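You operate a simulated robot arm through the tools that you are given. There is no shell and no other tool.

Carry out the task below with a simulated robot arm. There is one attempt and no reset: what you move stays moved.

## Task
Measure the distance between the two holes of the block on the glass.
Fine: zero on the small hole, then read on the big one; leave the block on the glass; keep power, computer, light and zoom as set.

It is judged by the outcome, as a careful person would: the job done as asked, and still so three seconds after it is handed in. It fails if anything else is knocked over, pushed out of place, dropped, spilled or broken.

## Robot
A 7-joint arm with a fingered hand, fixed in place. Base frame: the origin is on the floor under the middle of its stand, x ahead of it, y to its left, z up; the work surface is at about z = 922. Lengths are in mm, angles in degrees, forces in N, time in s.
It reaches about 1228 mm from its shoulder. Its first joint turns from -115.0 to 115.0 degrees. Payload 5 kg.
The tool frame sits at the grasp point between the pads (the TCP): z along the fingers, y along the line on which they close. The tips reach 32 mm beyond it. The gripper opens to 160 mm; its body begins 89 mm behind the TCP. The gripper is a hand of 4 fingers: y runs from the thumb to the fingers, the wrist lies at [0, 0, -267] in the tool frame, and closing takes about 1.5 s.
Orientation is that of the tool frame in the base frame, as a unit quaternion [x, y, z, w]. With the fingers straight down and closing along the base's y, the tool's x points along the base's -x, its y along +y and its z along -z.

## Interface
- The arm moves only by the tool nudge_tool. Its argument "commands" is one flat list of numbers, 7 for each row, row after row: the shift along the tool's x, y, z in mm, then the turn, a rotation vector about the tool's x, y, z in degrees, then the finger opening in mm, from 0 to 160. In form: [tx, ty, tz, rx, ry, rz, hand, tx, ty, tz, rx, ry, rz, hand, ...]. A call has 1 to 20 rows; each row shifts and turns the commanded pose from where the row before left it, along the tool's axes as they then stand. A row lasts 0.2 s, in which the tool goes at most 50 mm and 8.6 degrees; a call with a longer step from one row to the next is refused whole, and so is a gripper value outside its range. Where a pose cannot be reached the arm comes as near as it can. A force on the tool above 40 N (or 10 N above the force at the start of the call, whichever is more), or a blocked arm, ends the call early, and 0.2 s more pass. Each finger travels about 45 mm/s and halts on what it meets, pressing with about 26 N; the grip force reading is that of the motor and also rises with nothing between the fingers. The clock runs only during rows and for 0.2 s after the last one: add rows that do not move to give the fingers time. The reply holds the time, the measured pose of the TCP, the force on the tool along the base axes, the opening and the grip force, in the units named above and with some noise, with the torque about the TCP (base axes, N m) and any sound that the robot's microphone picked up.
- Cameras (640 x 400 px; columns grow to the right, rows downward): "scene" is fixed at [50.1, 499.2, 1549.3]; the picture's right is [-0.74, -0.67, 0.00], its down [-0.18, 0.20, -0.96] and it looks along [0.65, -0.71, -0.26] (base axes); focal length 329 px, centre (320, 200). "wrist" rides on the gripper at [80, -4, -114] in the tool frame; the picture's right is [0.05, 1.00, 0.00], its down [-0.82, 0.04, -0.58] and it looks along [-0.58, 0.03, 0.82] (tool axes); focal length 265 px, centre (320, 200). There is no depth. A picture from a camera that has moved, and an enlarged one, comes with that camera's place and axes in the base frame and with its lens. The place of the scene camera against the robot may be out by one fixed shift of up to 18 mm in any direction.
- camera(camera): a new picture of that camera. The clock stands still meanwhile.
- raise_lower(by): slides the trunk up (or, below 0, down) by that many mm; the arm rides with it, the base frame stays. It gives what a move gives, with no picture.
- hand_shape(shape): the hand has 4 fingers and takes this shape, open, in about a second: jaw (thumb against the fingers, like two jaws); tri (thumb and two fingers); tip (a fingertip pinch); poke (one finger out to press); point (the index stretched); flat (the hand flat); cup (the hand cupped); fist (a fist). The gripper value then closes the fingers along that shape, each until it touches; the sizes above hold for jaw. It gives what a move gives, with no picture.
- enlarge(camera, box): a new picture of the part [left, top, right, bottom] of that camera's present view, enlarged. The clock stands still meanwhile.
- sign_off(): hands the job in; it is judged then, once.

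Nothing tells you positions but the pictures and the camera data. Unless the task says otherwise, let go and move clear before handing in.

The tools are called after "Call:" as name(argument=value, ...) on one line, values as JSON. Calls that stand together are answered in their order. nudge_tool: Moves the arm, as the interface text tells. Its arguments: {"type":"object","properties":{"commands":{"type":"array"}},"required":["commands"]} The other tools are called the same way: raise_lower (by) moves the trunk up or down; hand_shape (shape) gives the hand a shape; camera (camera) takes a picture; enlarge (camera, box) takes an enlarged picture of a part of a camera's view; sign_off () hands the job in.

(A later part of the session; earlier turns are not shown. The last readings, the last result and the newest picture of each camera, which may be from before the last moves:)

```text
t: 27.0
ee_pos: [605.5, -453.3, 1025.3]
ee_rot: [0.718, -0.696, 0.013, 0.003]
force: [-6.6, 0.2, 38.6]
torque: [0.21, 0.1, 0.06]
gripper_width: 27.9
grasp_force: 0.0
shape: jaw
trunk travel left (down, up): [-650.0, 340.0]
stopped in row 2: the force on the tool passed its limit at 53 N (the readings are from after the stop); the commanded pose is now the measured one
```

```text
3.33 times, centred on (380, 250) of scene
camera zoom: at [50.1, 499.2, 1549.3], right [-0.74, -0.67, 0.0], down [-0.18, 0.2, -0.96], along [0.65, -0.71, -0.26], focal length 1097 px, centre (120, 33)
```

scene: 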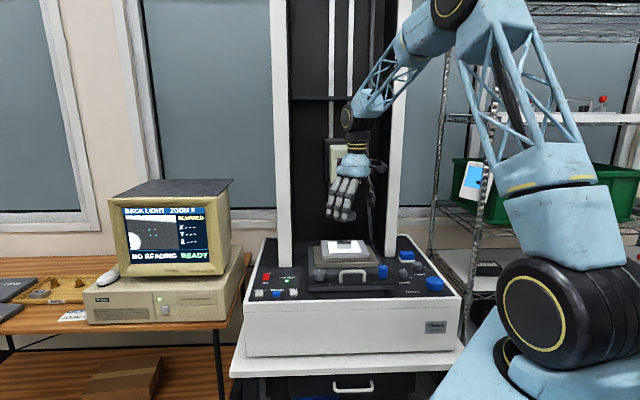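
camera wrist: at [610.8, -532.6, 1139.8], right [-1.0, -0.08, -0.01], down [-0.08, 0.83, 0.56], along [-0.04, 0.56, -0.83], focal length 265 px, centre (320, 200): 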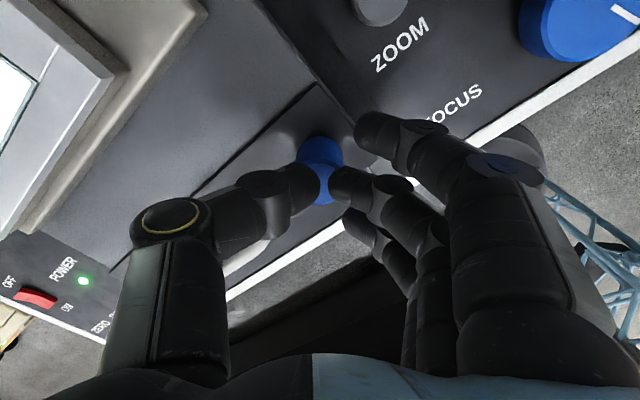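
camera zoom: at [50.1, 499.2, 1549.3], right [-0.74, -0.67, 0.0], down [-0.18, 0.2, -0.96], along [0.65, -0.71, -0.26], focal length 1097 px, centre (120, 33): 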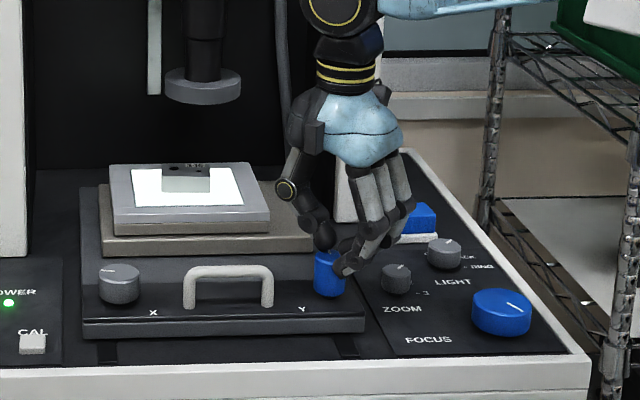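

A fingertip is pressing on top of the knob, so I'll raise the hand straight up first and then open.

Call:
nudge_tool(commands=[0, 0, -5, 0, 0, 0, 30, 0, 0, -10, 0, 0, 0, 30, 0, 0, -15, 0, 0, 0, 40, 0, 0, -15, 0, 0, 0, 60, 0, 0, 0, 0, 0, 0, 70])

Call:
enlarge(camera="scene", box=[310, 190, 450, 310])

Call:
enlarge(camera="scene", box=[110, 190, 240, 275])

```text
t: 28.2
ee_pos: [604.3, -454.8, 1065.6]
ee_rot: [0.718, -0.696, 0.01, 0.004]
force: [-0.5, 0.0, 0.2]
torque: [-0.02, 0.01, 0.02]
gripper_width: 69.1
grasp_force: 0.0
shape: jaw
trunk travel left (down, up): [-650.0, 340.0]
```

```text
3.33 times, centred on (380, 250) of scene
camera zoom: at [50.1, 499.2, 1549.3], right [-0.74, -0.67, 0.0], down [-0.18, 0.2, -0.96], along [0.65, -0.71, -0.26], focal length 1097 px, centre (120, 33)
```

zoom: 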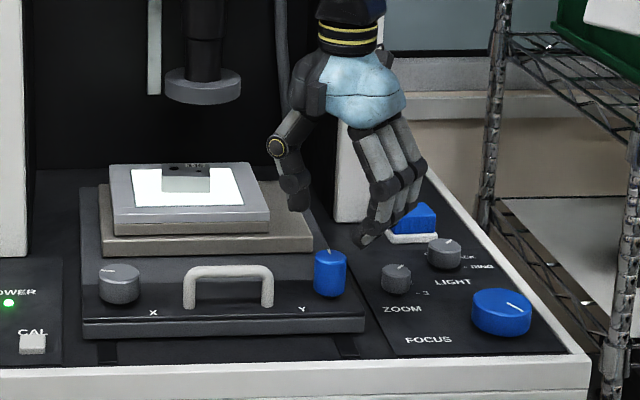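

```text
4.71 times, centred on (175, 232) of scene
camera zoom: at [50.1, 499.2, 1549.3], right [-0.74, -0.67, 0.0], down [-0.18, 0.2, -0.96], along [0.65, -0.71, -0.26], focal length 1548 px, centre (1002, 47)
```

zoom: 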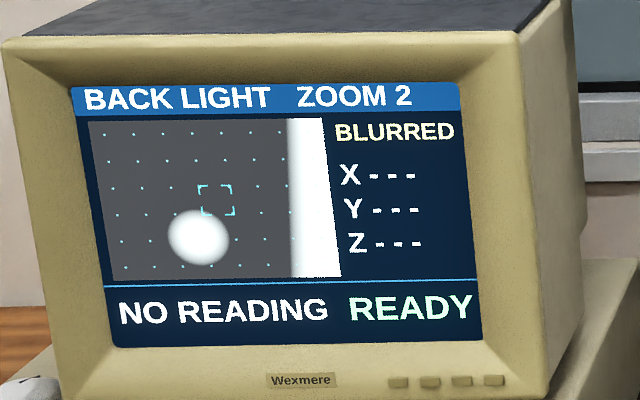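

I'm clear of the knob and the panel looks undisturbed. I'll square up the hand and turn it back to about -40 degrees, then re-centre over the Y knob.

Call:
nudge_tool(commands=[0, 0, 0, -0.47, -1.14, 0, 70, 0, 0, 0, 0, 0, 8.5, 70, 0, 0, 0, 0, 0, 8.5, 70, 0, 0, 0, 0, 0, 8.5, 70, 0, 0, 0, 0, 0, 8.5, 70, 0, 0, 0, 0, 0, 8.5, 70, 0, 0, 0, 0, 0, 8.5, 70, 0, 0, 0, 0, 0, 0, 70])

Call:
camera(camera="wrist")

```text
t: 30.0
ee_pos: [604.3, -453.6, 1063.9]
ee_rot: [-0.348, 0.938, 0.0, 0.0]
force: [-0.2, -0.3, 0.1]
torque: [0.0, 0.04, 0.03]
gripper_width: 69.3
grasp_force: 0.0
shape: jaw
trunk travel left (down, up): [-650.0, 340.0]
```

```text
taken
camera wrist: at [547.1, -510.4, 1177.9], right [-0.69, 0.72, 0.0], down [0.59, 0.56, 0.58], along [0.42, 0.4, -0.82], focal length 265 px, centre (320, 200)
```

wrist: 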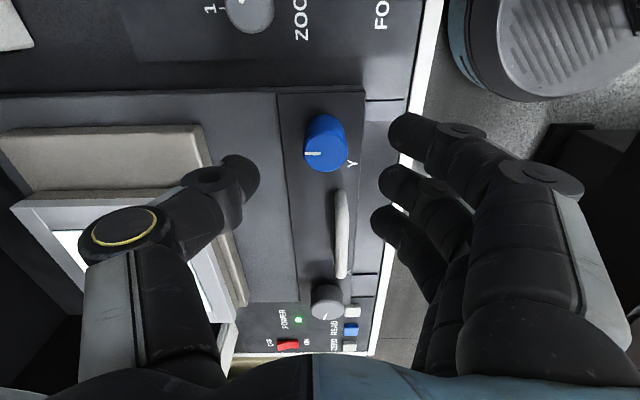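

The hand is square again at about -40 degrees. I'll re-centre, go down, grip and turn about 21 degrees counter-clockwise.

Call:
nudge_tool(commands=[-4.1, 3, 0, 0, 0, 0, 65, 0, 0, 15, 0, 0, 0, 65, 0, 0, 15, 0, 0, 0, 65, 0, 0, 12, 0, 0, 0, 65, 0, 0, 7, 0, 0, 0, 65, 0, 0, 7, 0, 0, 0, 65, 0, 0, 0, 0, 0, 0, 50, 0, 0, 0, 0, 0, 0, 35, 0, 0, 0, 0, 0, 0, 25, 0, 0, 0, 0, 0, 0, 20, 0, 0, 0, 0, 0, 0, 20, 0, 0, 0, 0, 0, 0, 20])

Call:
nudge_tool(commands=[0, 0, 0, 0, 0, -5, 20, 0, 0, 0, 0, 0, -5, 20, 0, 0, 0, 0, 0, -5, 20, 0, 0, 0, 0, 0, -5, 20, 0, 0, 0, 0, 0, 0, 20])

Call:
enlarge(camera="scene", box=[110, 190, 240, 275])

```text
t: 32.6
ee_pos: [606.6, -450.9, 1009.2]
ee_rot: [-0.348, 0.937, -0.001, 0.001]
force: [6.4, -6.2, -2.1]
torque: [-0.03, -0.02, 0.01]
gripper_width: 11.2
grasp_force: 26.4
shape: jaw
trunk travel left (down, up): [-650.0, 340.0]
```

```text
t: 33.8
ee_pos: [607.2, -448.4, 1009.7]
ee_rot: [-0.507, 0.862, 0.0, 0.001]
force: [11.0, -11.7, 1.3]
torque: [-0.2, -0.15, -0.02]
gripper_width: 11.6
grasp_force: 26.3
shape: jaw
trunk travel left (down, up): [-650.0, 340.0]
```

```text
4.71 times, centred on (175, 232) of scene
camera zoom: at [50.1, 499.2, 1549.3], right [-0.74, -0.67, 0.0], down [-0.18, 0.2, -0.96], along [0.65, -0.71, -0.26], focal length 1548 px, centre (1002, 47)
```

zoom: 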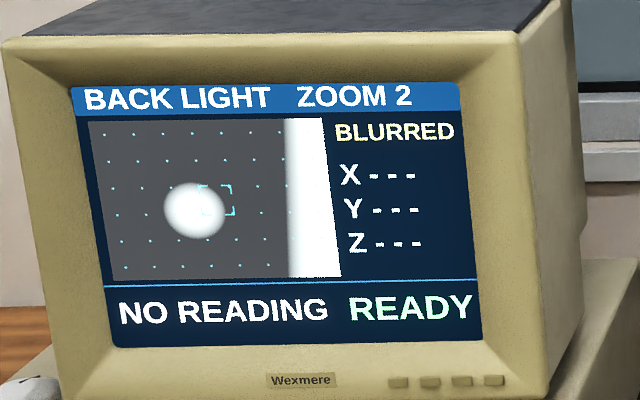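

The hole is almost level with the bracket. I'll turn 5 degrees more.

Call:
nudge_tool(commands=[0, 0, 0, 0, 0, -3, 20, 0, 0, 0, 0, 0, -2.5, 20, 0, 0, 0, 0, 0, 0, 20])

Call:
enlarge(camera="scene", box=[125, 205, 185, 245])

```text
t: 34.6
ee_pos: [606.7, -449.5, 1009.4]
ee_rot: [-0.547, 0.837, 0.0, 0.001]
force: [10.2, -7.9, 1.3]
torque: [-0.12, -0.15, -0.06]
gripper_width: 11.8
grasp_force: 26.1
shape: jaw
trunk travel left (down, up): [-650.0, 340.0]
```

```text
10.00 times, centred on (155, 225) of scene
camera zoom: at [50.1, 499.2, 1549.3], right [-0.74, -0.67, 0.0], down [-0.18, 0.2, -0.96], along [0.65, -0.71, -0.26], focal length 3290 px, centre (1970, -50)
```

zoom: 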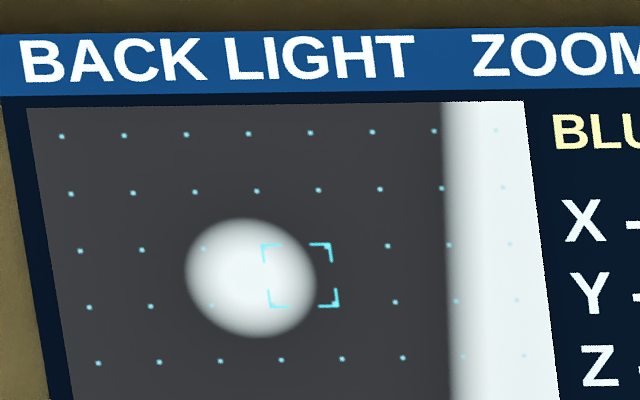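

The hole is level with the bracket now and only needs about 13 degrees on X. I'll release Y, rise, and look toward the focus knob.

Call:
nudge_tool(commands=[0, 0, 0, 0, 0, 0, 30, 0, 0, 0, 0, 0, 0, 45, 0, 0, 0, 0, 0, 0, 65, 0, 0, 0, 0, 0, 0, 65, 0, 0, 0, 0, 0, 0, 65, 0, 0, 0, 0, 0, 0, 65, 0, 0, -15, 0, 0, 0, 65, 0, 0, -25, 0, 0, 0, 65, 0, 0, -35, 0, 0, 0, 65, 0, 0, -35, 0, 0, 0, 65, 0, 0, 0, 0, 0, 8.3, 85, 0, 0, 0, 0, 0, 8.3, 85, 0, 0, 0, 0, 0, 8.3, 85, 0, 0, 0, 0, 0, 8.3, 85, 0, 0, 0, 0, 0, 8.3, 85, 0, 0, 0, 0, 0, 8.3, 85, 0, 0, 0, 0, 0, 8.3, 85, 0, 0, 0, 0, 0, 8.1, 85, 0, 0, 0, 0, 0, 0, 85])

Call:
nudge_tool(commands=[28, -21, 0, 0, 0, 0, 85, 28, -21, 0, 0, 0, 0, 85, 28, -21, 0, 0, 0, 0, 85, 28, -21, 0, 0, 0, 0, 85, 28, -21, 0, 0, 0, 0, 85, 0, 0, 0, 0, 0, 0, 85])

Call:
camera(camera="wrist")

Call:
enlarge(camera="scene", box=[125, 205, 185, 245])

```text
t: 38.6
ee_pos: [607.3, -449.2, 1120.5]
ee_rot: [0.0, 1.0, 0.001, 0.0]
force: [0.5, -0.8, -0.5]
torque: [0.02, 0.03, 0.0]
gripper_width: 84.2
grasp_force: 0.0
shape: jaw
trunk travel left (down, up): [-650.0, 340.0]
```

```text
t: 40.0
ee_pos: [466.7, -553.2, 1118.7]
ee_rot: [0.0, 1.0, 0.001, 0.0]
force: [-0.3, 0.4, -0.3]
torque: [-0.01, 0.04, 0.0]
gripper_width: 84.1
grasp_force: 0.1
shape: jaw
trunk travel left (down, up): [-650.0, 340.0]
```

```text
taken
camera wrist: at [386.4, -558.4, 1231.6], right [-0.05, 1.0, 0.0], down [0.81, 0.04, 0.58], along [0.58, 0.03, -0.82], focal length 265 px, centre (320, 200)
```

wrist: 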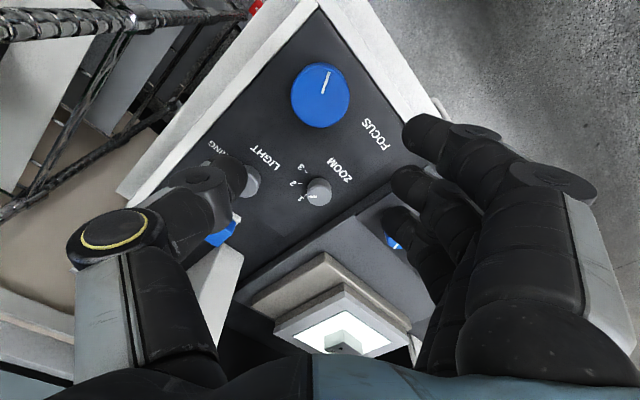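

```text
10.00 times, centred on (155, 225) of scene
camera zoom: at [50.1, 499.2, 1549.3], right [-0.74, -0.67, 0.0], down [-0.18, 0.2, -0.96], along [0.65, -0.71, -0.26], focal length 3290 px, centre (1970, -50)
```

zoom: 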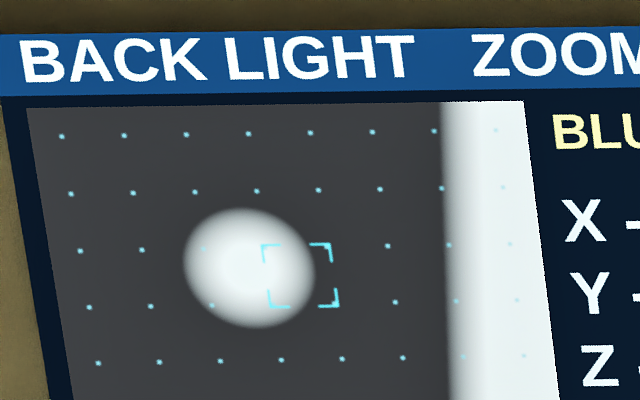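

Letting go shifted the image up slightly, by about 0.6 mm, and I'll correct that later. The focus knob is now ahead in the wrist view, so I'll enlarge it.

Call:
enlarge(camera="wrist", box=[260, 40, 400, 150])

Call:
enlarge(camera="scene", box=[370, 230, 480, 320])

```text
3.64 times, centred on (330, 95) of wrist
camera zoom: at [386.4, -558.4, 1231.6], right [-0.05, 1.0, 0.0], down [0.81, 0.04, 0.58], along [0.58, 0.03, -0.82], focal length 965 px, centre (284, 582)
```

zoom: 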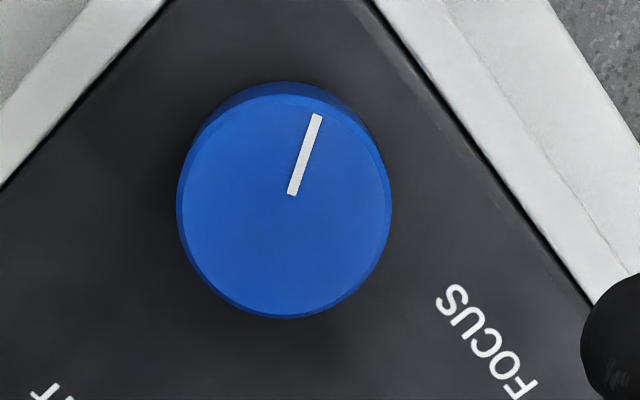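

```text
4.44 times, centred on (425, 275) of scene
camera zoom: at [50.1, 499.2, 1549.3], right [-0.74, -0.67, 0.0], down [-0.18, 0.2, -0.96], along [0.65, -0.71, -0.26], focal length 1462 px, centre (-147, -133)
```

zoom: 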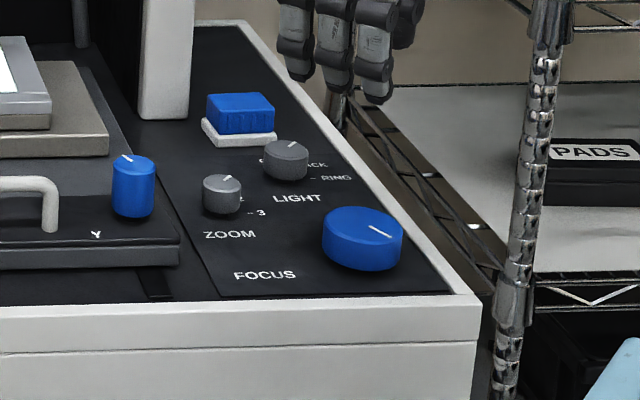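

The focus knob centre is about (457, -555), with its top near z = 945 and a radius of about 30. I'll descend partway over it and check.

Call:
nudge_tool(commands=[9.7, -0.8, 0, 0, 0, 0, 95, 0, 0, 40, 0, 0, 0, 100, 0, 0, 40, 0, 0, 0, 100, 0, 0, 30, 0, 0, 0, 100, 0, 0, 0, 0, 0, 0, 100])

Call:
camera(camera="wrist")

Call:
enlarge(camera="scene", box=[370, 210, 480, 320])

```text
t: 41.2
ee_pos: [457.5, -555.0, 1008.5]
ee_rot: [-0.001, 1.0, 0.001, 0.001]
force: [0.3, -0.6, -0.2]
torque: [0.03, 0.0, 0.01]
gripper_width: 99.4
grasp_force: 0.0
shape: jaw
trunk travel left (down, up): [-650.0, 340.0]
```

```text
taken
camera wrist: at [377.5, -559.9, 1121.5], right [-0.05, 1.0, 0.0], down [0.81, 0.04, 0.58], along [0.58, 0.03, -0.82], focal length 265 px, centre (320, 200)
```

wrist: 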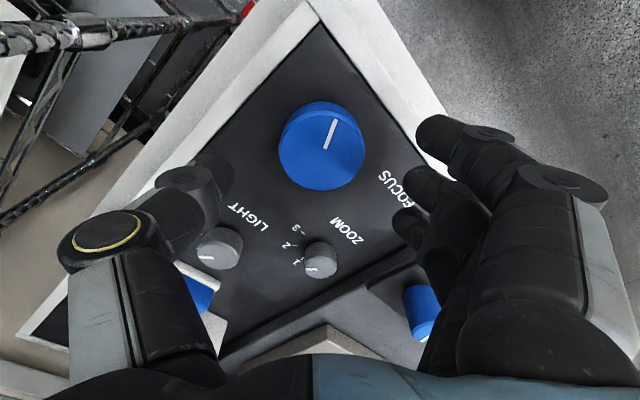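

```text
3.64 times, centred on (425, 265) of scene
camera zoom: at [50.1, 499.2, 1549.3], right [-0.74, -0.67, 0.0], down [-0.18, 0.2, -0.96], along [0.65, -0.71, -0.26], focal length 1196 px, centre (-62, -36)
```

zoom: 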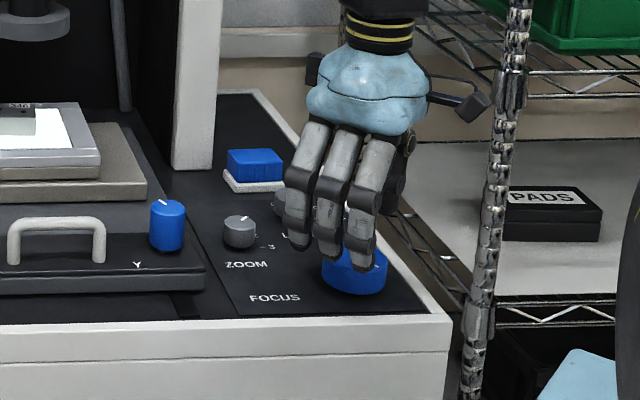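

I'll check the focus knob's centre from this lower view.

Call:
enlarge(camera="wrist", box=[250, 80, 410, 200])

```text
3.33 times, centred on (330, 140) of wrist
camera zoom: at [377.5, -559.9, 1121.5], right [-0.05, 1.0, 0.0], down [0.81, 0.04, 0.58], along [0.58, 0.03, -0.82], focal length 885 px, centre (287, 400)
```

zoom: 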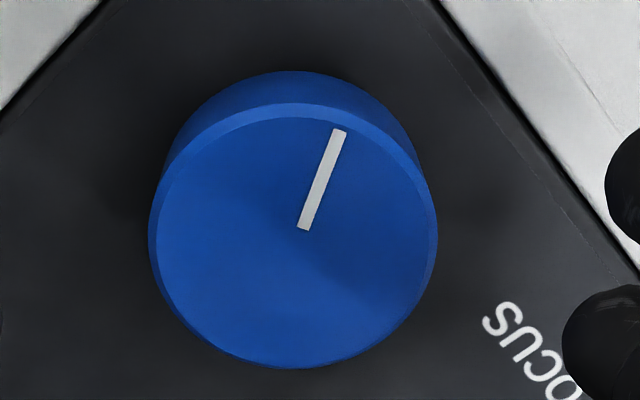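

The focus knob is at (456, -555) with its top near z = 950. I'll go down around it and close.

Call:
nudge_tool(commands=[1.7, 0, 10, 0, 0, 0, 95, 0, 0, 12, 0, 0, 0, 95, 0, 0, 10, 0, 0, 0, 95, 0, 0, 8, 0, 0, 0, 95, 0, 0, 0, 0, 0, 0, 80, 0, 0, 0, 0, 0, 0, 65, 0, 0, 0, 0, 0, 0, 50, 0, 0, 0, 0, 0, 0, 45, 0, 0, 0, 0, 0, 0, 45, 0, 0, 0, 0, 0, 0, 45])

Call:
camera(camera="wrist")

Call:
enlarge(camera="scene", box=[370, 210, 480, 320])

```text
t: 43.4
ee_pos: [455.8, -556.3, 968.0]
ee_rot: [0.0, 1.0, 0.001, 0.001]
force: [-0.9, 1.0, -2.4]
torque: [-0.01, 0.01, -0.02]
gripper_width: 42.6
grasp_force: 25.9
shape: jaw
trunk travel left (down, up): [-650.0, 340.0]
```

```text
taken
camera wrist: at [375.4, -560.2, 1081.4], right [-0.05, 1.0, 0.0], down [0.81, 0.04, 0.58], along [0.58, 0.03, -0.82], focal length 265 px, centre (320, 200)
```

wrist: 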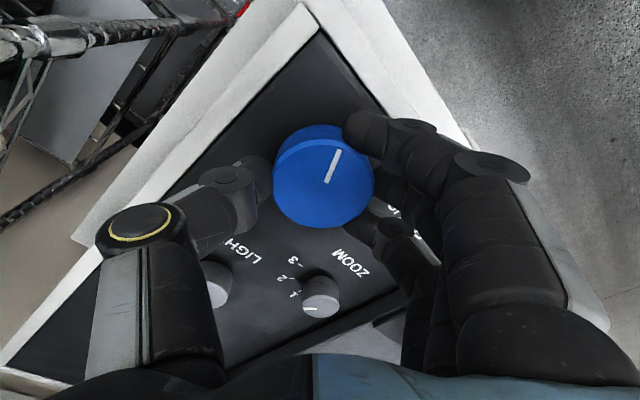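

```text
3.64 times, centred on (425, 265) of scene
camera zoom: at [50.1, 499.2, 1549.3], right [-0.74, -0.67, 0.0], down [-0.18, 0.2, -0.96], along [0.65, -0.71, -0.26], focal length 1196 px, centre (-62, -36)
```

zoom: 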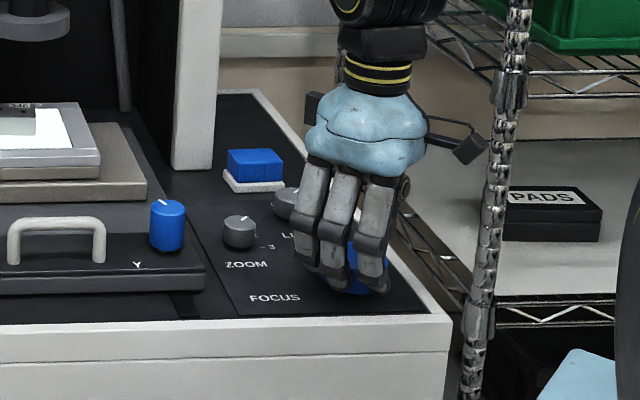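

The focus knob is gripped with low side force. I'll try a 15 degree clockwise turn and watch the blur.

Call:
nudge_tool(commands=[0, 0, 0, 0, 0, 5, 45, 0, 0, 0, 0, 0, 5, 45, 0, 0, 0, 0, 0, 5, 45, 0, 0, 0, 0, 0, 0, 45])

Call:
enlarge(camera="scene", box=[110, 190, 240, 275])

Call:
camera(camera="wrist")

```text
t: 44.4
ee_pos: [455.7, -555.1, 968.8]
ee_rot: [0.131, 0.991, 0.002, 0.0]
force: [-2.6, 2.9, -3.9]
torque: [0.07, 0.03, 0.05]
gripper_width: 42.8
grasp_force: 25.9
shape: jaw
trunk travel left (down, up): [-650.0, 340.0]
```

```text
4.71 times, centred on (175, 232) of scene
camera zoom: at [50.1, 499.2, 1549.3], right [-0.74, -0.67, 0.0], down [-0.18, 0.2, -0.96], along [0.65, -0.71, -0.26], focal length 1548 px, centre (1002, 47)
```

zoom: 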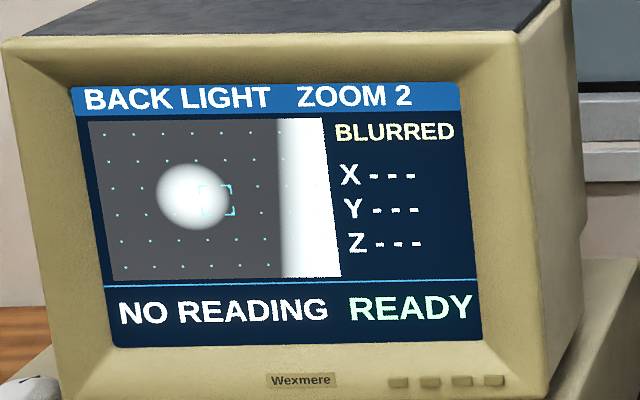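

```text
taken
camera wrist: at [376.8, -538.7, 1081.5], right [0.21, 0.98, 0.0], down [0.8, -0.17, 0.58], along [0.57, -0.12, -0.82], focal length 265 px, centre (320, 200)
```

wrist: 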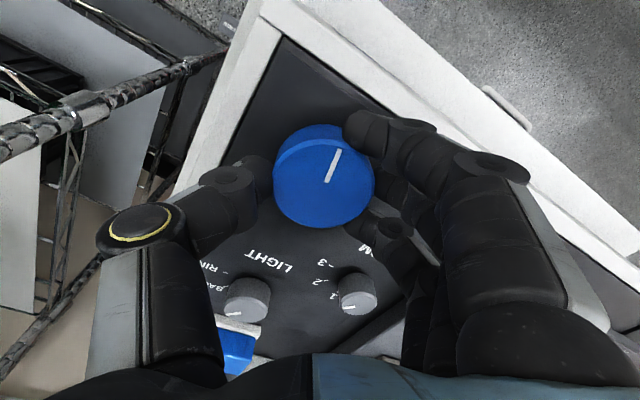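

Clockwise makes it bigger and blurrier, so the focus needs counter-clockwise. I'll turn back and 15 degrees beyond.

Call:
nudge_tool(commands=[0, 0, 0, 0, 0, -6, 45, 0, 0, 0, 0, 0, -6, 45, 0, 0, 0, 0, 0, -6, 45, 0, 0, 0, 0, 0, -6, 45, 0, 0, 0, 0, 0, -6, 45, 0, 0, 0, 0, 0, 0, 45])

Call:
enlarge(camera="scene", box=[110, 190, 240, 275])

```text
t: 45.8
ee_pos: [455.1, -555.2, 969.2]
ee_rot: [-0.132, 0.991, 0.001, 0.001]
force: [-0.9, -3.9, -6.3]
torque: [-0.02, 0.01, -0.04]
gripper_width: 42.6
grasp_force: 25.7
shape: jaw
trunk travel left (down, up): [-650.0, 340.0]
```

```text
4.71 times, centred on (175, 232) of scene
camera zoom: at [50.1, 499.2, 1549.3], right [-0.74, -0.67, 0.0], down [-0.18, 0.2, -0.96], along [0.65, -0.71, -0.26], focal length 1548 px, centre (1002, 47)
```

zoom: 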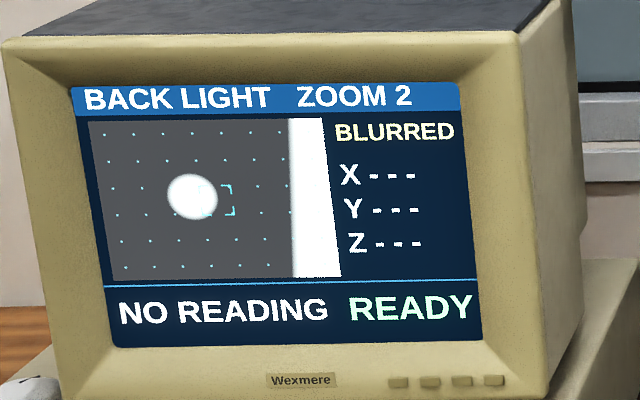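

It is sharper now. I'll go on counter-clockwise by 10 degrees.

Call:
nudge_tool(commands=[0, 0, 0, 0, 0, -5, 45, 0, 0, 0, 0, 0, -5, 45, 0, 0, 0, 0, 0, 0, 45])

Call:
enlarge(camera="scene", box=[110, 190, 240, 275])

```text
t: 46.6
ee_pos: [455.4, -556.0, 969.2]
ee_rot: [-0.217, 0.976, 0.002, 0.0]
force: [1.3, -4.7, -7.8]
torque: [-0.11, -0.01, -0.03]
gripper_width: 42.7
grasp_force: 26.1
shape: jaw
trunk travel left (down, up): [-650.0, 340.0]
```

```text
4.71 times, centred on (175, 232) of scene
camera zoom: at [50.1, 499.2, 1549.3], right [-0.74, -0.67, 0.0], down [-0.18, 0.2, -0.96], along [0.65, -0.71, -0.26], focal length 1548 px, centre (1002, 47)
```

zoom: 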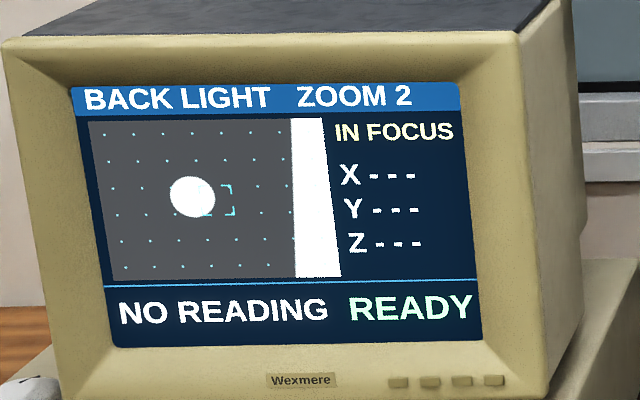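

The screen says IN FOCUS. I'll look closely at the edge sharpness.

Call:
enlarge(camera="scene", box=[125, 205, 185, 245])

```text
10.00 times, centred on (155, 225) of scene
camera zoom: at [50.1, 499.2, 1549.3], right [-0.74, -0.67, 0.0], down [-0.18, 0.2, -0.96], along [0.65, -0.71, -0.26], focal length 3290 px, centre (1970, -50)
```

zoom: 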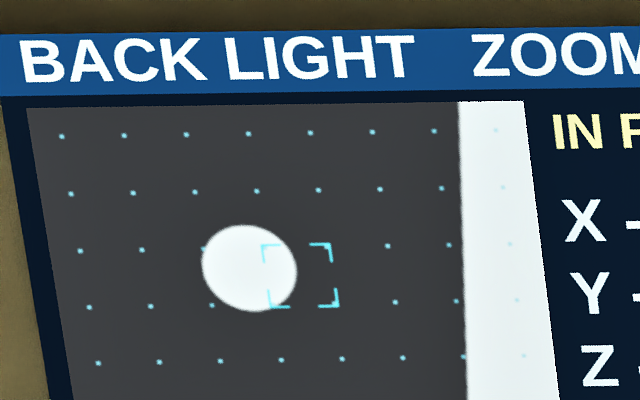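

Focus is sharp, so I'll let go of the focus knob, rise, and confirm it holds.

Call:
nudge_tool(commands=[0, 0, 0, 0, 0, 0, 55, 0, 0, 0, 0, 0, 0, 70, 0, 0, 0, 0, 0, 0, 85, 0, 0, 0, 0, 0, 0, 95, 0, 0, 0, 0, 0, 0, 95, 0, 0, 0, 0, 0, 0, 95, 0, 0, -15, 0, 0, 0, 95, 0, 0, -25, 0, 0, 0, 95, 0, 0, -40, 0, 0, 0, 90, 0, 0, -40, 0, 0, 0, 85, 0, 0, -30, 0, 0, 0, 85, 0, 0, 0, 0, 0, 8.4, 85, 0, 0, 0, 0, 0, 8.4, 85, 0, 0, 0, 0, 0, 8.2, 85, 0, 0, 0, 0, 0, 0, 85])

Call:
enlarge(camera="scene", box=[110, 190, 240, 275])

Call:
camera(camera="wrist")

```text
t: 49.8
ee_pos: [454.9, -556.1, 1120.1]
ee_rot: [0.0, 1.0, 0.0, 0.001]
force: [0.0, -0.4, -1.0]
torque: [0.01, -0.01, 0.02]
gripper_width: 85.9
grasp_force: 0.1
shape: jaw
trunk travel left (down, up): [-650.0, 340.0]
```

```text
4.71 times, centred on (175, 232) of scene
camera zoom: at [50.1, 499.2, 1549.3], right [-0.74, -0.67, 0.0], down [-0.18, 0.2, -0.96], along [0.65, -0.71, -0.26], focal length 1548 px, centre (1002, 47)
```

zoom: 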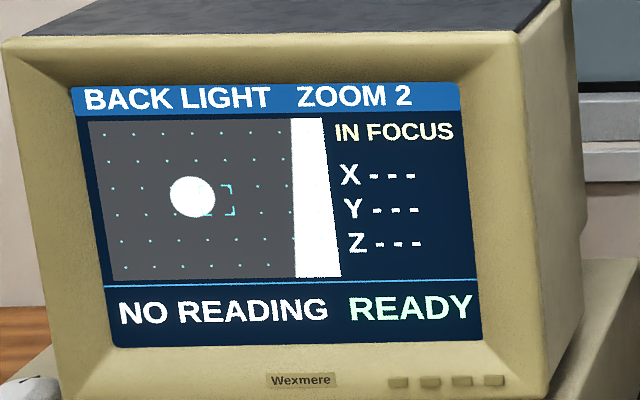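

```text
taken
camera wrist: at [374.8, -560.7, 1232.9], right [-0.05, 1.0, 0.0], down [0.81, 0.04, 0.58], along [0.58, 0.03, -0.82], focal length 265 px, centre (320, 200)
```

wrist: 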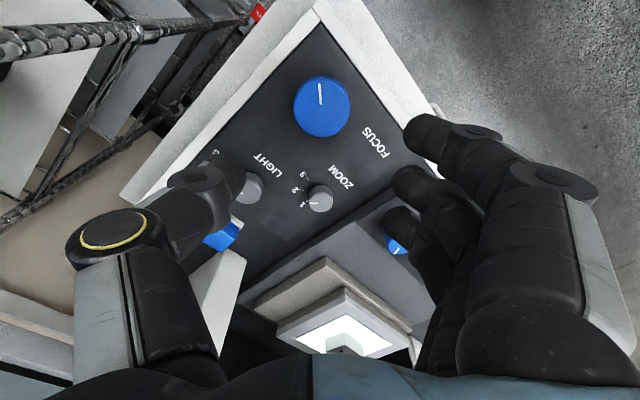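

It is still in focus. I'll travel back above the X knob to bring the hole right into the bracket.

Call:
nudge_tool(commands=[-30.9, 26.9, 0, 0, 0, 0, 85, -30.9, 26.9, 0, 0, 0, 0, 85, -30.9, 26.9, 0, 0, 0, 0, 85, -30.9, 26.9, 0, 0, 0, 0, 85, -30.9, 26.9, 0, 0, 0, 0, 85, -30.9, 26.9, 0, 0, 0, 0, 85, -30.9, 26.9, 0, 0, 0, 0, 85, -30.9, 26.9, 0, 0, 0, 0, 85, -30.9, 26.9, 0, 0, 0, 0, 85, -30.9, 26.9, 0, 0, 0, 0, 85, 0, 0, 25, 0, 0, 0, 85, 0, 0, 25, 0, 0, 0, 85, 0, 0, 25, 0, 0, 0, 85, 0, 0, 0, 0, 0, 0, 85])

Call:
camera(camera="wrist")

Call:
enlarge(camera="wrist", box=[260, 90, 420, 190])

```text
t: 52.8
ee_pos: [764.6, -284.6, 1045.4]
ee_rot: [-0.001, 1.0, 0.0, 0.0]
force: [-0.7, -0.2, 0.4]
torque: [0.04, 0.0, 0.01]
gripper_width: 85.5
grasp_force: 0.1
shape: jaw
trunk travel left (down, up): [-650.0, 340.0]
```

```text
taken
camera wrist: at [684.3, -289.9, 1158.4], right [-0.05, 1.0, 0.0], down [0.81, 0.04, 0.58], along [0.58, 0.03, -0.82], focal length 265 px, centre (320, 200)
```

wrist: 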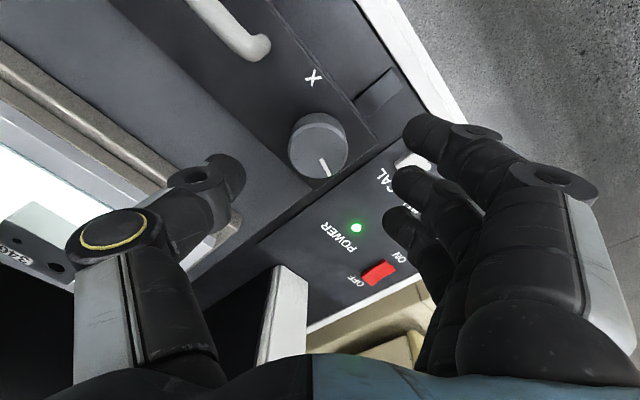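

```text
4.00 times, centred on (340, 140) of wrist
camera zoom: at [684.3, -289.9, 1158.4], right [-0.05, 1.0, 0.0], down [0.81, 0.04, 0.58], along [0.58, 0.03, -0.82], focal length 1062 px, centre (240, 440)
```

zoom: 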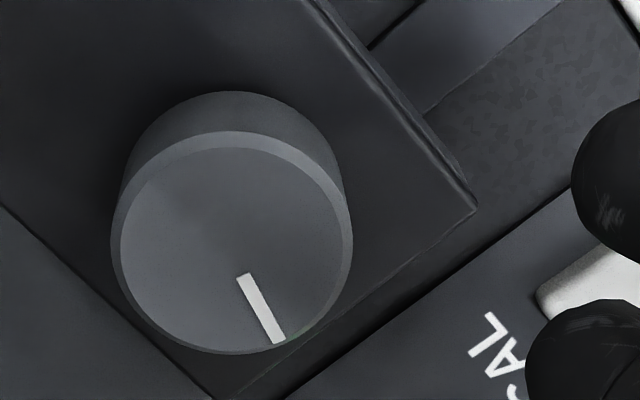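

The knob sits about 2 mm toward the thumb. I'll centre on it, go down, grip and turn clockwise about 11 degrees first.

Call:
nudge_tool(commands=[0, -2.2, 10, 0, 0, 0, 85, 0, 0, 12, 0, 0, 0, 80, 0, 0, 10, 0, 0, 0, 80, 0, 0, 8, 0, 0, 0, 80, 0, 0, 0, 0, 0, 0, 60, 0, 0, 0, 0, 0, 0, 45, 0, 0, 0, 0, 0, 0, 36, 0, 0, 0, 0, 0, 0, 30, 0, 0, 0, 0, 0, 0, 30, 0, 0, 0, 0, 0, 0, 30])

Call:
nudge_tool(commands=[0, 0, 0, 0, 0, 4, 30, 0, 0, 0, 0, 0, 4, 30, 0, 0, 0, 0, 0, 3, 30, 0, 0, 0, 0, 0, 0, 30])

Call:
enlarge(camera="scene", box=[125, 205, 185, 245])

```text
t: 55.0
ee_pos: [765.5, -286.8, 1004.3]
ee_rot: [-0.001, 1.0, 0.001, 0.001]
force: [2.7, -3.4, -0.6]
torque: [-0.06, -0.03, 0.02]
gripper_width: 22.2
grasp_force: 22.5
shape: jaw
trunk travel left (down, up): [-650.0, 340.0]
```

```text
t: 56.0
ee_pos: [764.8, -286.3, 1004.7]
ee_rot: [0.095, 0.995, 0.001, 0.001]
force: [5.0, -3.3, 2.2]
torque: [0.03, -0.11, 0.04]
gripper_width: 21.7
grasp_force: 26.6
shape: jaw
trunk travel left (down, up): [-650.0, 340.0]
```

```text
10.00 times, centred on (155, 225) of scene
camera zoom: at [50.1, 499.2, 1549.3], right [-0.74, -0.67, 0.0], down [-0.18, 0.2, -0.96], along [0.65, -0.71, -0.26], focal length 3290 px, centre (1970, -50)
```

zoom: 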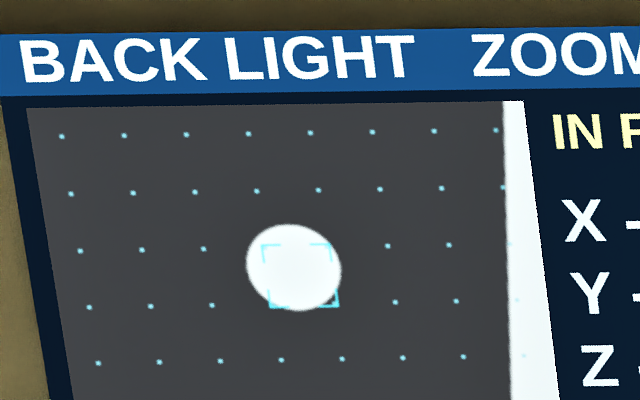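

The hole is now nearly centred, about 0.4 mm to go. I'll release carefully and see how it settles.

Call:
nudge_tool(commands=[0, 0, 0, 0, 0, 0, 40, 0, 0, 0, 0, 0, 0, 55, 0, 0, 0, 0, 0, 0, 70, 0, 0, 0, 0, 0, 0, 80, 0, 0, 0, 0, 0, 0, 80, 0, 0, 0, 0, 0, 0, 80])

Call:
enlarge(camera="scene", box=[125, 205, 185, 245])

Call:
enlarge(camera="scene", box=[160, 205, 220, 265])

```text
t: 57.4
ee_pos: [764.6, -287.6, 1004.1]
ee_rot: [0.095, 0.995, 0.001, 0.0]
force: [0.6, -0.1, 0.4]
torque: [-0.01, 0.0, 0.02]
gripper_width: 79.1
grasp_force: 0.0
shape: jaw
trunk travel left (down, up): [-650.0, 340.0]
```

```text
10.00 times, centred on (155, 225) of scene
camera zoom: at [50.1, 499.2, 1549.3], right [-0.74, -0.67, 0.0], down [-0.18, 0.2, -0.96], along [0.65, -0.71, -0.26], focal length 3290 px, centre (1970, -50)
```

zoom: 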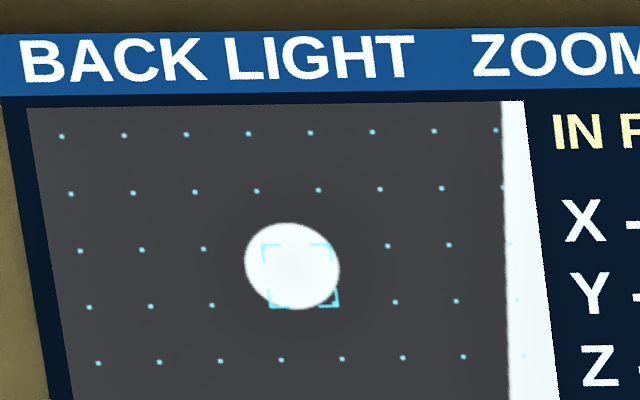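

```text
6.67 times, centred on (190, 235) of scene
camera zoom: at [50.1, 499.2, 1549.3], right [-0.74, -0.67, 0.0], down [-0.18, 0.2, -0.96], along [0.65, -0.71, -0.26], focal length 2193 px, centre (1187, -33)
```

zoom: 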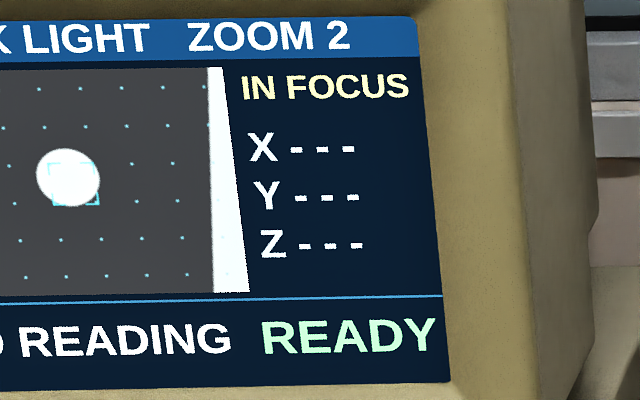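

It settled about 7 px left and 8 px high of centre at this magnification. I'll regrip X and turn 2 degrees more.

Call:
nudge_tool(commands=[0, 0, 0, 0, 0, 0, 60, 0, 0, 0, 0, 0, 0, 45, 0, 0, 0, 0, 0, 0, 36, 0, 0, 0, 0, 0, 0, 30, 0, 0, 0, 0, 0, 0, 30, 0, 0, 0, 0, 0, 0, 30])

Call:
enlarge(camera="scene", box=[125, 205, 185, 245])

Call:
nudge_tool(commands=[0, 0, 0, 0, 0, 2.2, 30, 0, 0, 0, 0, 0, 0, 30])

Call:
enlarge(camera="scene", box=[125, 205, 185, 245])

```text
t: 58.8
ee_pos: [764.2, -288.3, 1003.3]
ee_rot: [0.096, 0.995, 0.001, 0.0]
force: [1.7, -3.9, -1.2]
torque: [-0.05, -0.01, 0.03]
gripper_width: 22.0
grasp_force: 24.5
shape: jaw
trunk travel left (down, up): [-650.0, 340.0]
```

```text
10.00 times, centred on (155, 225) of scene
camera zoom: at [50.1, 499.2, 1549.3], right [-0.74, -0.67, 0.0], down [-0.18, 0.2, -0.96], along [0.65, -0.71, -0.26], focal length 3290 px, centre (1970, -50)
```

zoom: 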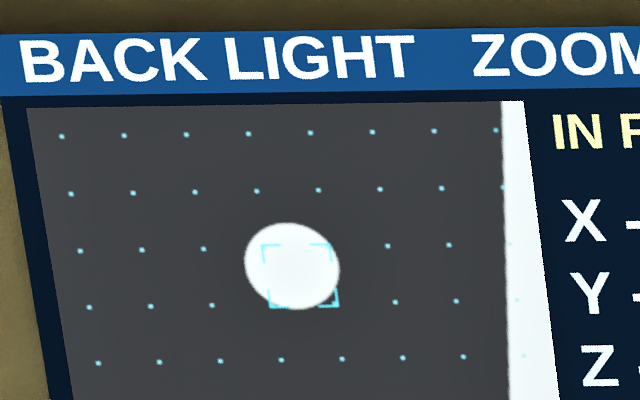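

```text
t: 59.4
ee_pos: [763.6, -288.6, 1003.9]
ee_rot: [0.114, 0.993, 0.0, 0.0]
force: [1.2, -7.3, -0.6]
torque: [-0.13, -0.01, 0.0]
gripper_width: 21.7
grasp_force: 26.1
shape: jaw
trunk travel left (down, up): [-650.0, 340.0]
```

```text
10.00 times, centred on (155, 225) of scene
camera zoom: at [50.1, 499.2, 1549.3], right [-0.74, -0.67, 0.0], down [-0.18, 0.2, -0.96], along [0.65, -0.71, -0.26], focal length 3290 px, centre (1970, -50)
```

zoom: 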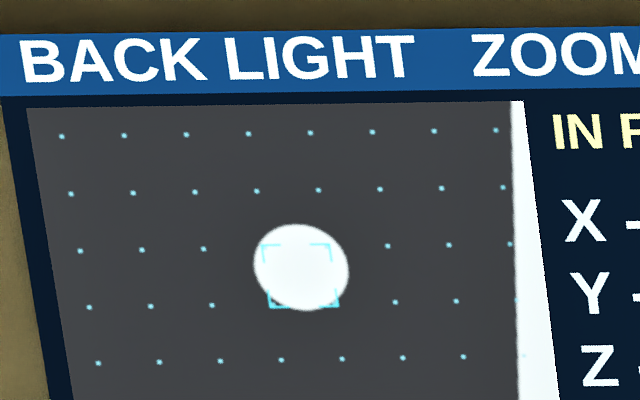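

X is now centred. I'll release, rise and go to the Y knob for a small clockwise correction.

Call:
nudge_tool(commands=[0, 0, 0, 0, 0, 0, 40, 0, 0, 0, 0, 0, 0, 55, 0, 0, 0, 0, 0, 0, 70, 0, 0, 0, 0, 0, 0, 80, 0, 0, 0, 0, 0, 0, 80, 0, 0, 0, 0, 0, 0, 80, 0, 0, -15, 0, 0, 0, 80, 0, 0, -20, 0, 0, 0, 80, 0, 0, -25, 0, 0, 0, 80, 0, 0, 0, 0, 0, -8.3, 75, 0, 0, 0, 0, 0, -8.3, 70, 0, 0, 0, 0, 0, -8.3, 65, 0, 0, 0, 0, 0, -8.3, 65, 0, 0, 0, 0, 0, -8.3, 65, 0, 0, 0, 0, 0, -8.3, 65, 0, 0, 0, 0, 0, -3.4, 65, 0, 0, 0, 0, 0, 0, 65])

Call:
enlarge(camera="scene", box=[125, 205, 185, 245])

```text
t: 63.0
ee_pos: [764.0, -287.4, 1066.0]
ee_rot: [-0.344, 0.939, 0.0, 0.001]
force: [0.5, 0.3, -0.1]
torque: [0.01, 0.0, 0.01]
gripper_width: 65.8
grasp_force: 0.0
shape: jaw
trunk travel left (down, up): [-650.0, 340.0]
```

```text
10.00 times, centred on (155, 225) of scene
camera zoom: at [50.1, 499.2, 1549.3], right [-0.74, -0.67, 0.0], down [-0.18, 0.2, -0.96], along [0.65, -0.71, -0.26], focal length 3290 px, centre (1970, -50)
```

zoom: 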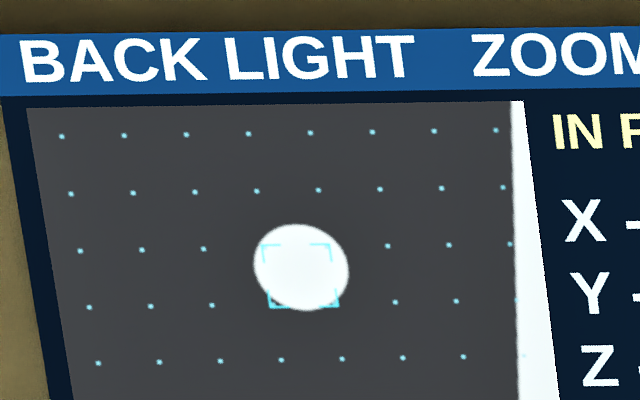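

X held at centre. I'll move across to the Y knob at the same height.

Call:
nudge_tool(commands=[37.6, -3.6, 0, 0, 0, 0, 65, 37.6, -3.6, 0, 0, 0, 0, 65, 37.6, -3.6, 0, 0, 0, 0, 65, 37.6, -3.6, 0, 0, 0, 0, 65, 37.6, -3.6, 0, 0, 0, 0, 65, 37.6, -3.6, 0, 0, 0, 0, 65, 0, 0, 0, 0, 0, 0, 65, 0, 0, 0, 0, 0, 0, 65])

Call:
camera(camera="wrist")

Call:
enlarge(camera="wrist", box=[260, 80, 400, 190])

```text
t: 64.8
ee_pos: [604.7, -450.4, 1064.1]
ee_rot: [-0.343, 0.939, 0.001, 0.001]
force: [0.3, 0.9, -0.3]
torque: [0.01, -0.01, -0.01]
gripper_width: 65.8
grasp_force: 0.0
shape: jaw
trunk travel left (down, up): [-650.0, 340.0]
```

```text
taken
camera wrist: at [545.9, -505.8, 1176.5], right [-0.68, 0.73, 0.0], down [0.6, 0.56, 0.58], along [0.42, 0.39, -0.82], focal length 265 px, centre (320, 200)
```

wrist: 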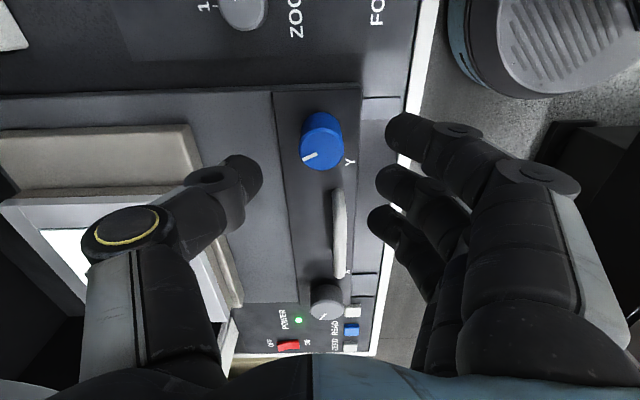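

```text
3.64 times, centred on (330, 135) of wrist
camera zoom: at [545.9, -505.8, 1176.5], right [-0.68, 0.73, 0.0], down [0.6, 0.56, 0.58], along [0.42, 0.39, -0.82], focal length 965 px, centre (284, 436)
```

zoom: 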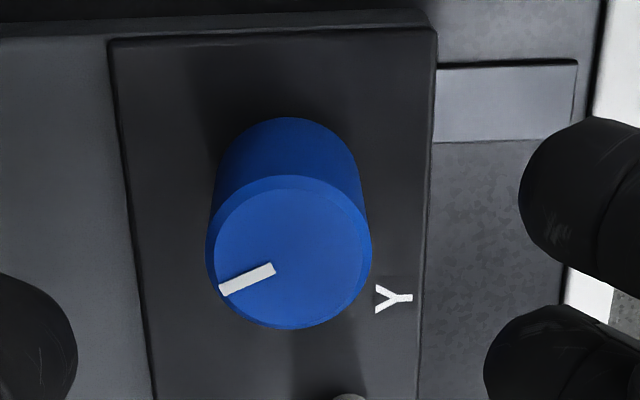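

The knob is within 1–2 mm of centre under the hand. I'll descend, grip and see what gripping alone does to the picture.

Call:
nudge_tool(commands=[-1, 0.5, 15, 0, 0, 0, 65, 0, 0, 15, 0, 0, 0, 65, 0, 0, 11, 0, 0, 0, 65, 0, 0, 7, 0, 0, 0, 65, 0, 0, 7, 0, 0, 0, 65, 0, 0, 0, 0, 0, 0, 50, 0, 0, 0, 0, 0, 0, 35, 0, 0, 0, 0, 0, 0, 25, 0, 0, 0, 0, 0, 0, 20, 0, 0, 0, 0, 0, 0, 20, 0, 0, 0, 0, 0, 0, 20])

Call:
enlarge(camera="scene", box=[125, 205, 185, 245])

```text
t: 67.2
ee_pos: [607.0, -450.5, 1008.4]
ee_rot: [-0.342, 0.94, -0.001, 0.001]
force: [5.9, -6.2, -2.7]
torque: [-0.03, -0.01, -0.03]
gripper_width: 11.4
grasp_force: 25.3
shape: jaw
trunk travel left (down, up): [-650.0, 340.0]
```

```text
10.00 times, centred on (155, 225) of scene
camera zoom: at [50.1, 499.2, 1549.3], right [-0.74, -0.67, 0.0], down [-0.18, 0.2, -0.96], along [0.65, -0.71, -0.26], focal length 3290 px, centre (1970, -50)
```

zoom: 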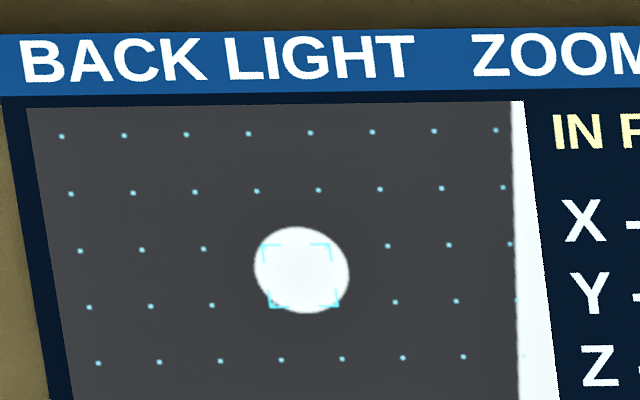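

Gripping brought it to 270 and the target is 275. I'll turn 1.8 degrees clockwise.

Call:
nudge_tool(commands=[0, 0, 0, 0, 0, 1.8, 20, 0, 0, 0, 0, 0, 0, 20])

Call:
enlarge(camera="scene", box=[125, 205, 185, 245])

Call:
nudge_tool(commands=[0, 0, 0, 0, 0, 0, 30, 0, 0, 0, 0, 0, 0, 45, 0, 0, 0, 0, 0, 0, 60, 0, 0, 0, 0, 0, 0, 65, 0, 0, 0, 0, 0, 0, 65, 0, 0, 0, 0, 0, 0, 65])

Call:
enlarge(camera="scene", box=[125, 205, 185, 245])

```text
t: 67.8
ee_pos: [607.2, -448.9, 1009.6]
ee_rot: [-0.328, 0.945, 0.0, 0.0]
force: [8.9, -10.3, -0.2]
torque: [-0.16, -0.14, 0.03]
gripper_width: 11.5
grasp_force: 26.1
shape: jaw
trunk travel left (down, up): [-650.0, 340.0]
```

```text
10.00 times, centred on (155, 225) of scene
camera zoom: at [50.1, 499.2, 1549.3], right [-0.74, -0.67, 0.0], down [-0.18, 0.2, -0.96], along [0.65, -0.71, -0.26], focal length 3290 px, centre (1970, -50)
```

zoom: 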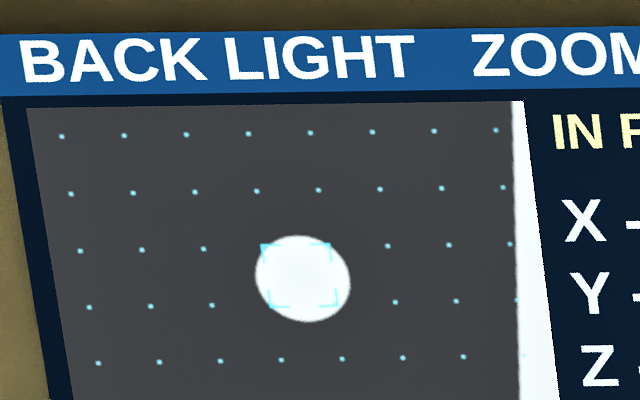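

```text
t: 69.2
ee_pos: [605.7, -448.4, 1010.3]
ee_rot: [-0.328, 0.945, 0.001, 0.001]
force: [-0.4, 0.8, 1.3]
torque: [-0.01, 0.01, 0.02]
gripper_width: 64.2
grasp_force: 0.1
shape: jaw
trunk travel left (down, up): [-650.0, 340.0]
```

```text
10.00 times, centred on (155, 225) of scene
camera zoom: at [50.1, 499.2, 1549.3], right [-0.74, -0.67, 0.0], down [-0.18, 0.2, -0.96], along [0.65, -0.71, -0.26], focal length 3290 px, centre (1970, -50)
```

zoom: 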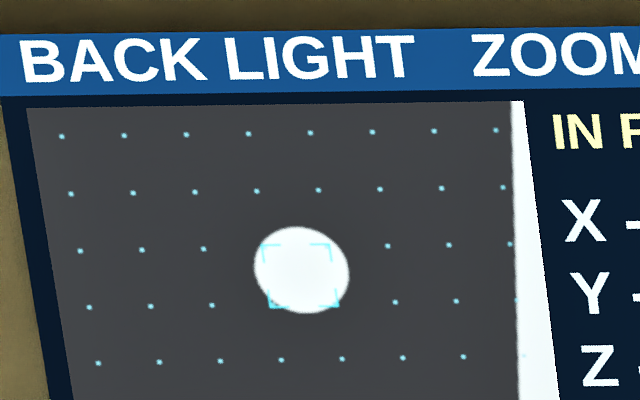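

On release it springs back about 9 px, so I'll overshoot by that amount. I'll regrip, turn about 2.3 degrees and release.

Call:
nudge_tool(commands=[0, 0, 0, 0, 0, 0, 50, 0, 0, 0, 0, 0, 0, 35, 0, 0, 0, 0, 0, 0, 25, 0, 0, 0, 0, 0, 0, 20, 0, 0, 0, 0, 0, 0, 20, 0, 0, 0, 0, 0, 0, 20])

Call:
enlarge(camera="scene", box=[125, 205, 185, 245])

```text
t: 70.6
ee_pos: [606.0, -449.6, 1009.5]
ee_rot: [-0.328, 0.945, 0.0, 0.001]
force: [6.7, -7.0, -1.7]
torque: [-0.05, -0.08, 0.01]
gripper_width: 11.6
grasp_force: 26.2
shape: jaw
trunk travel left (down, up): [-650.0, 340.0]
```

```text
10.00 times, centred on (155, 225) of scene
camera zoom: at [50.1, 499.2, 1549.3], right [-0.74, -0.67, 0.0], down [-0.18, 0.2, -0.96], along [0.65, -0.71, -0.26], focal length 3290 px, centre (1970, -50)
```

zoom: 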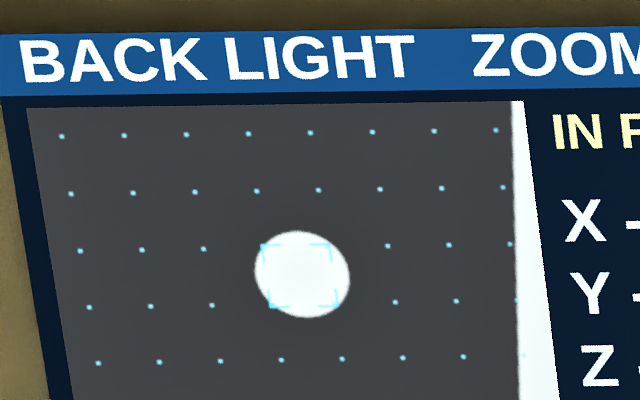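

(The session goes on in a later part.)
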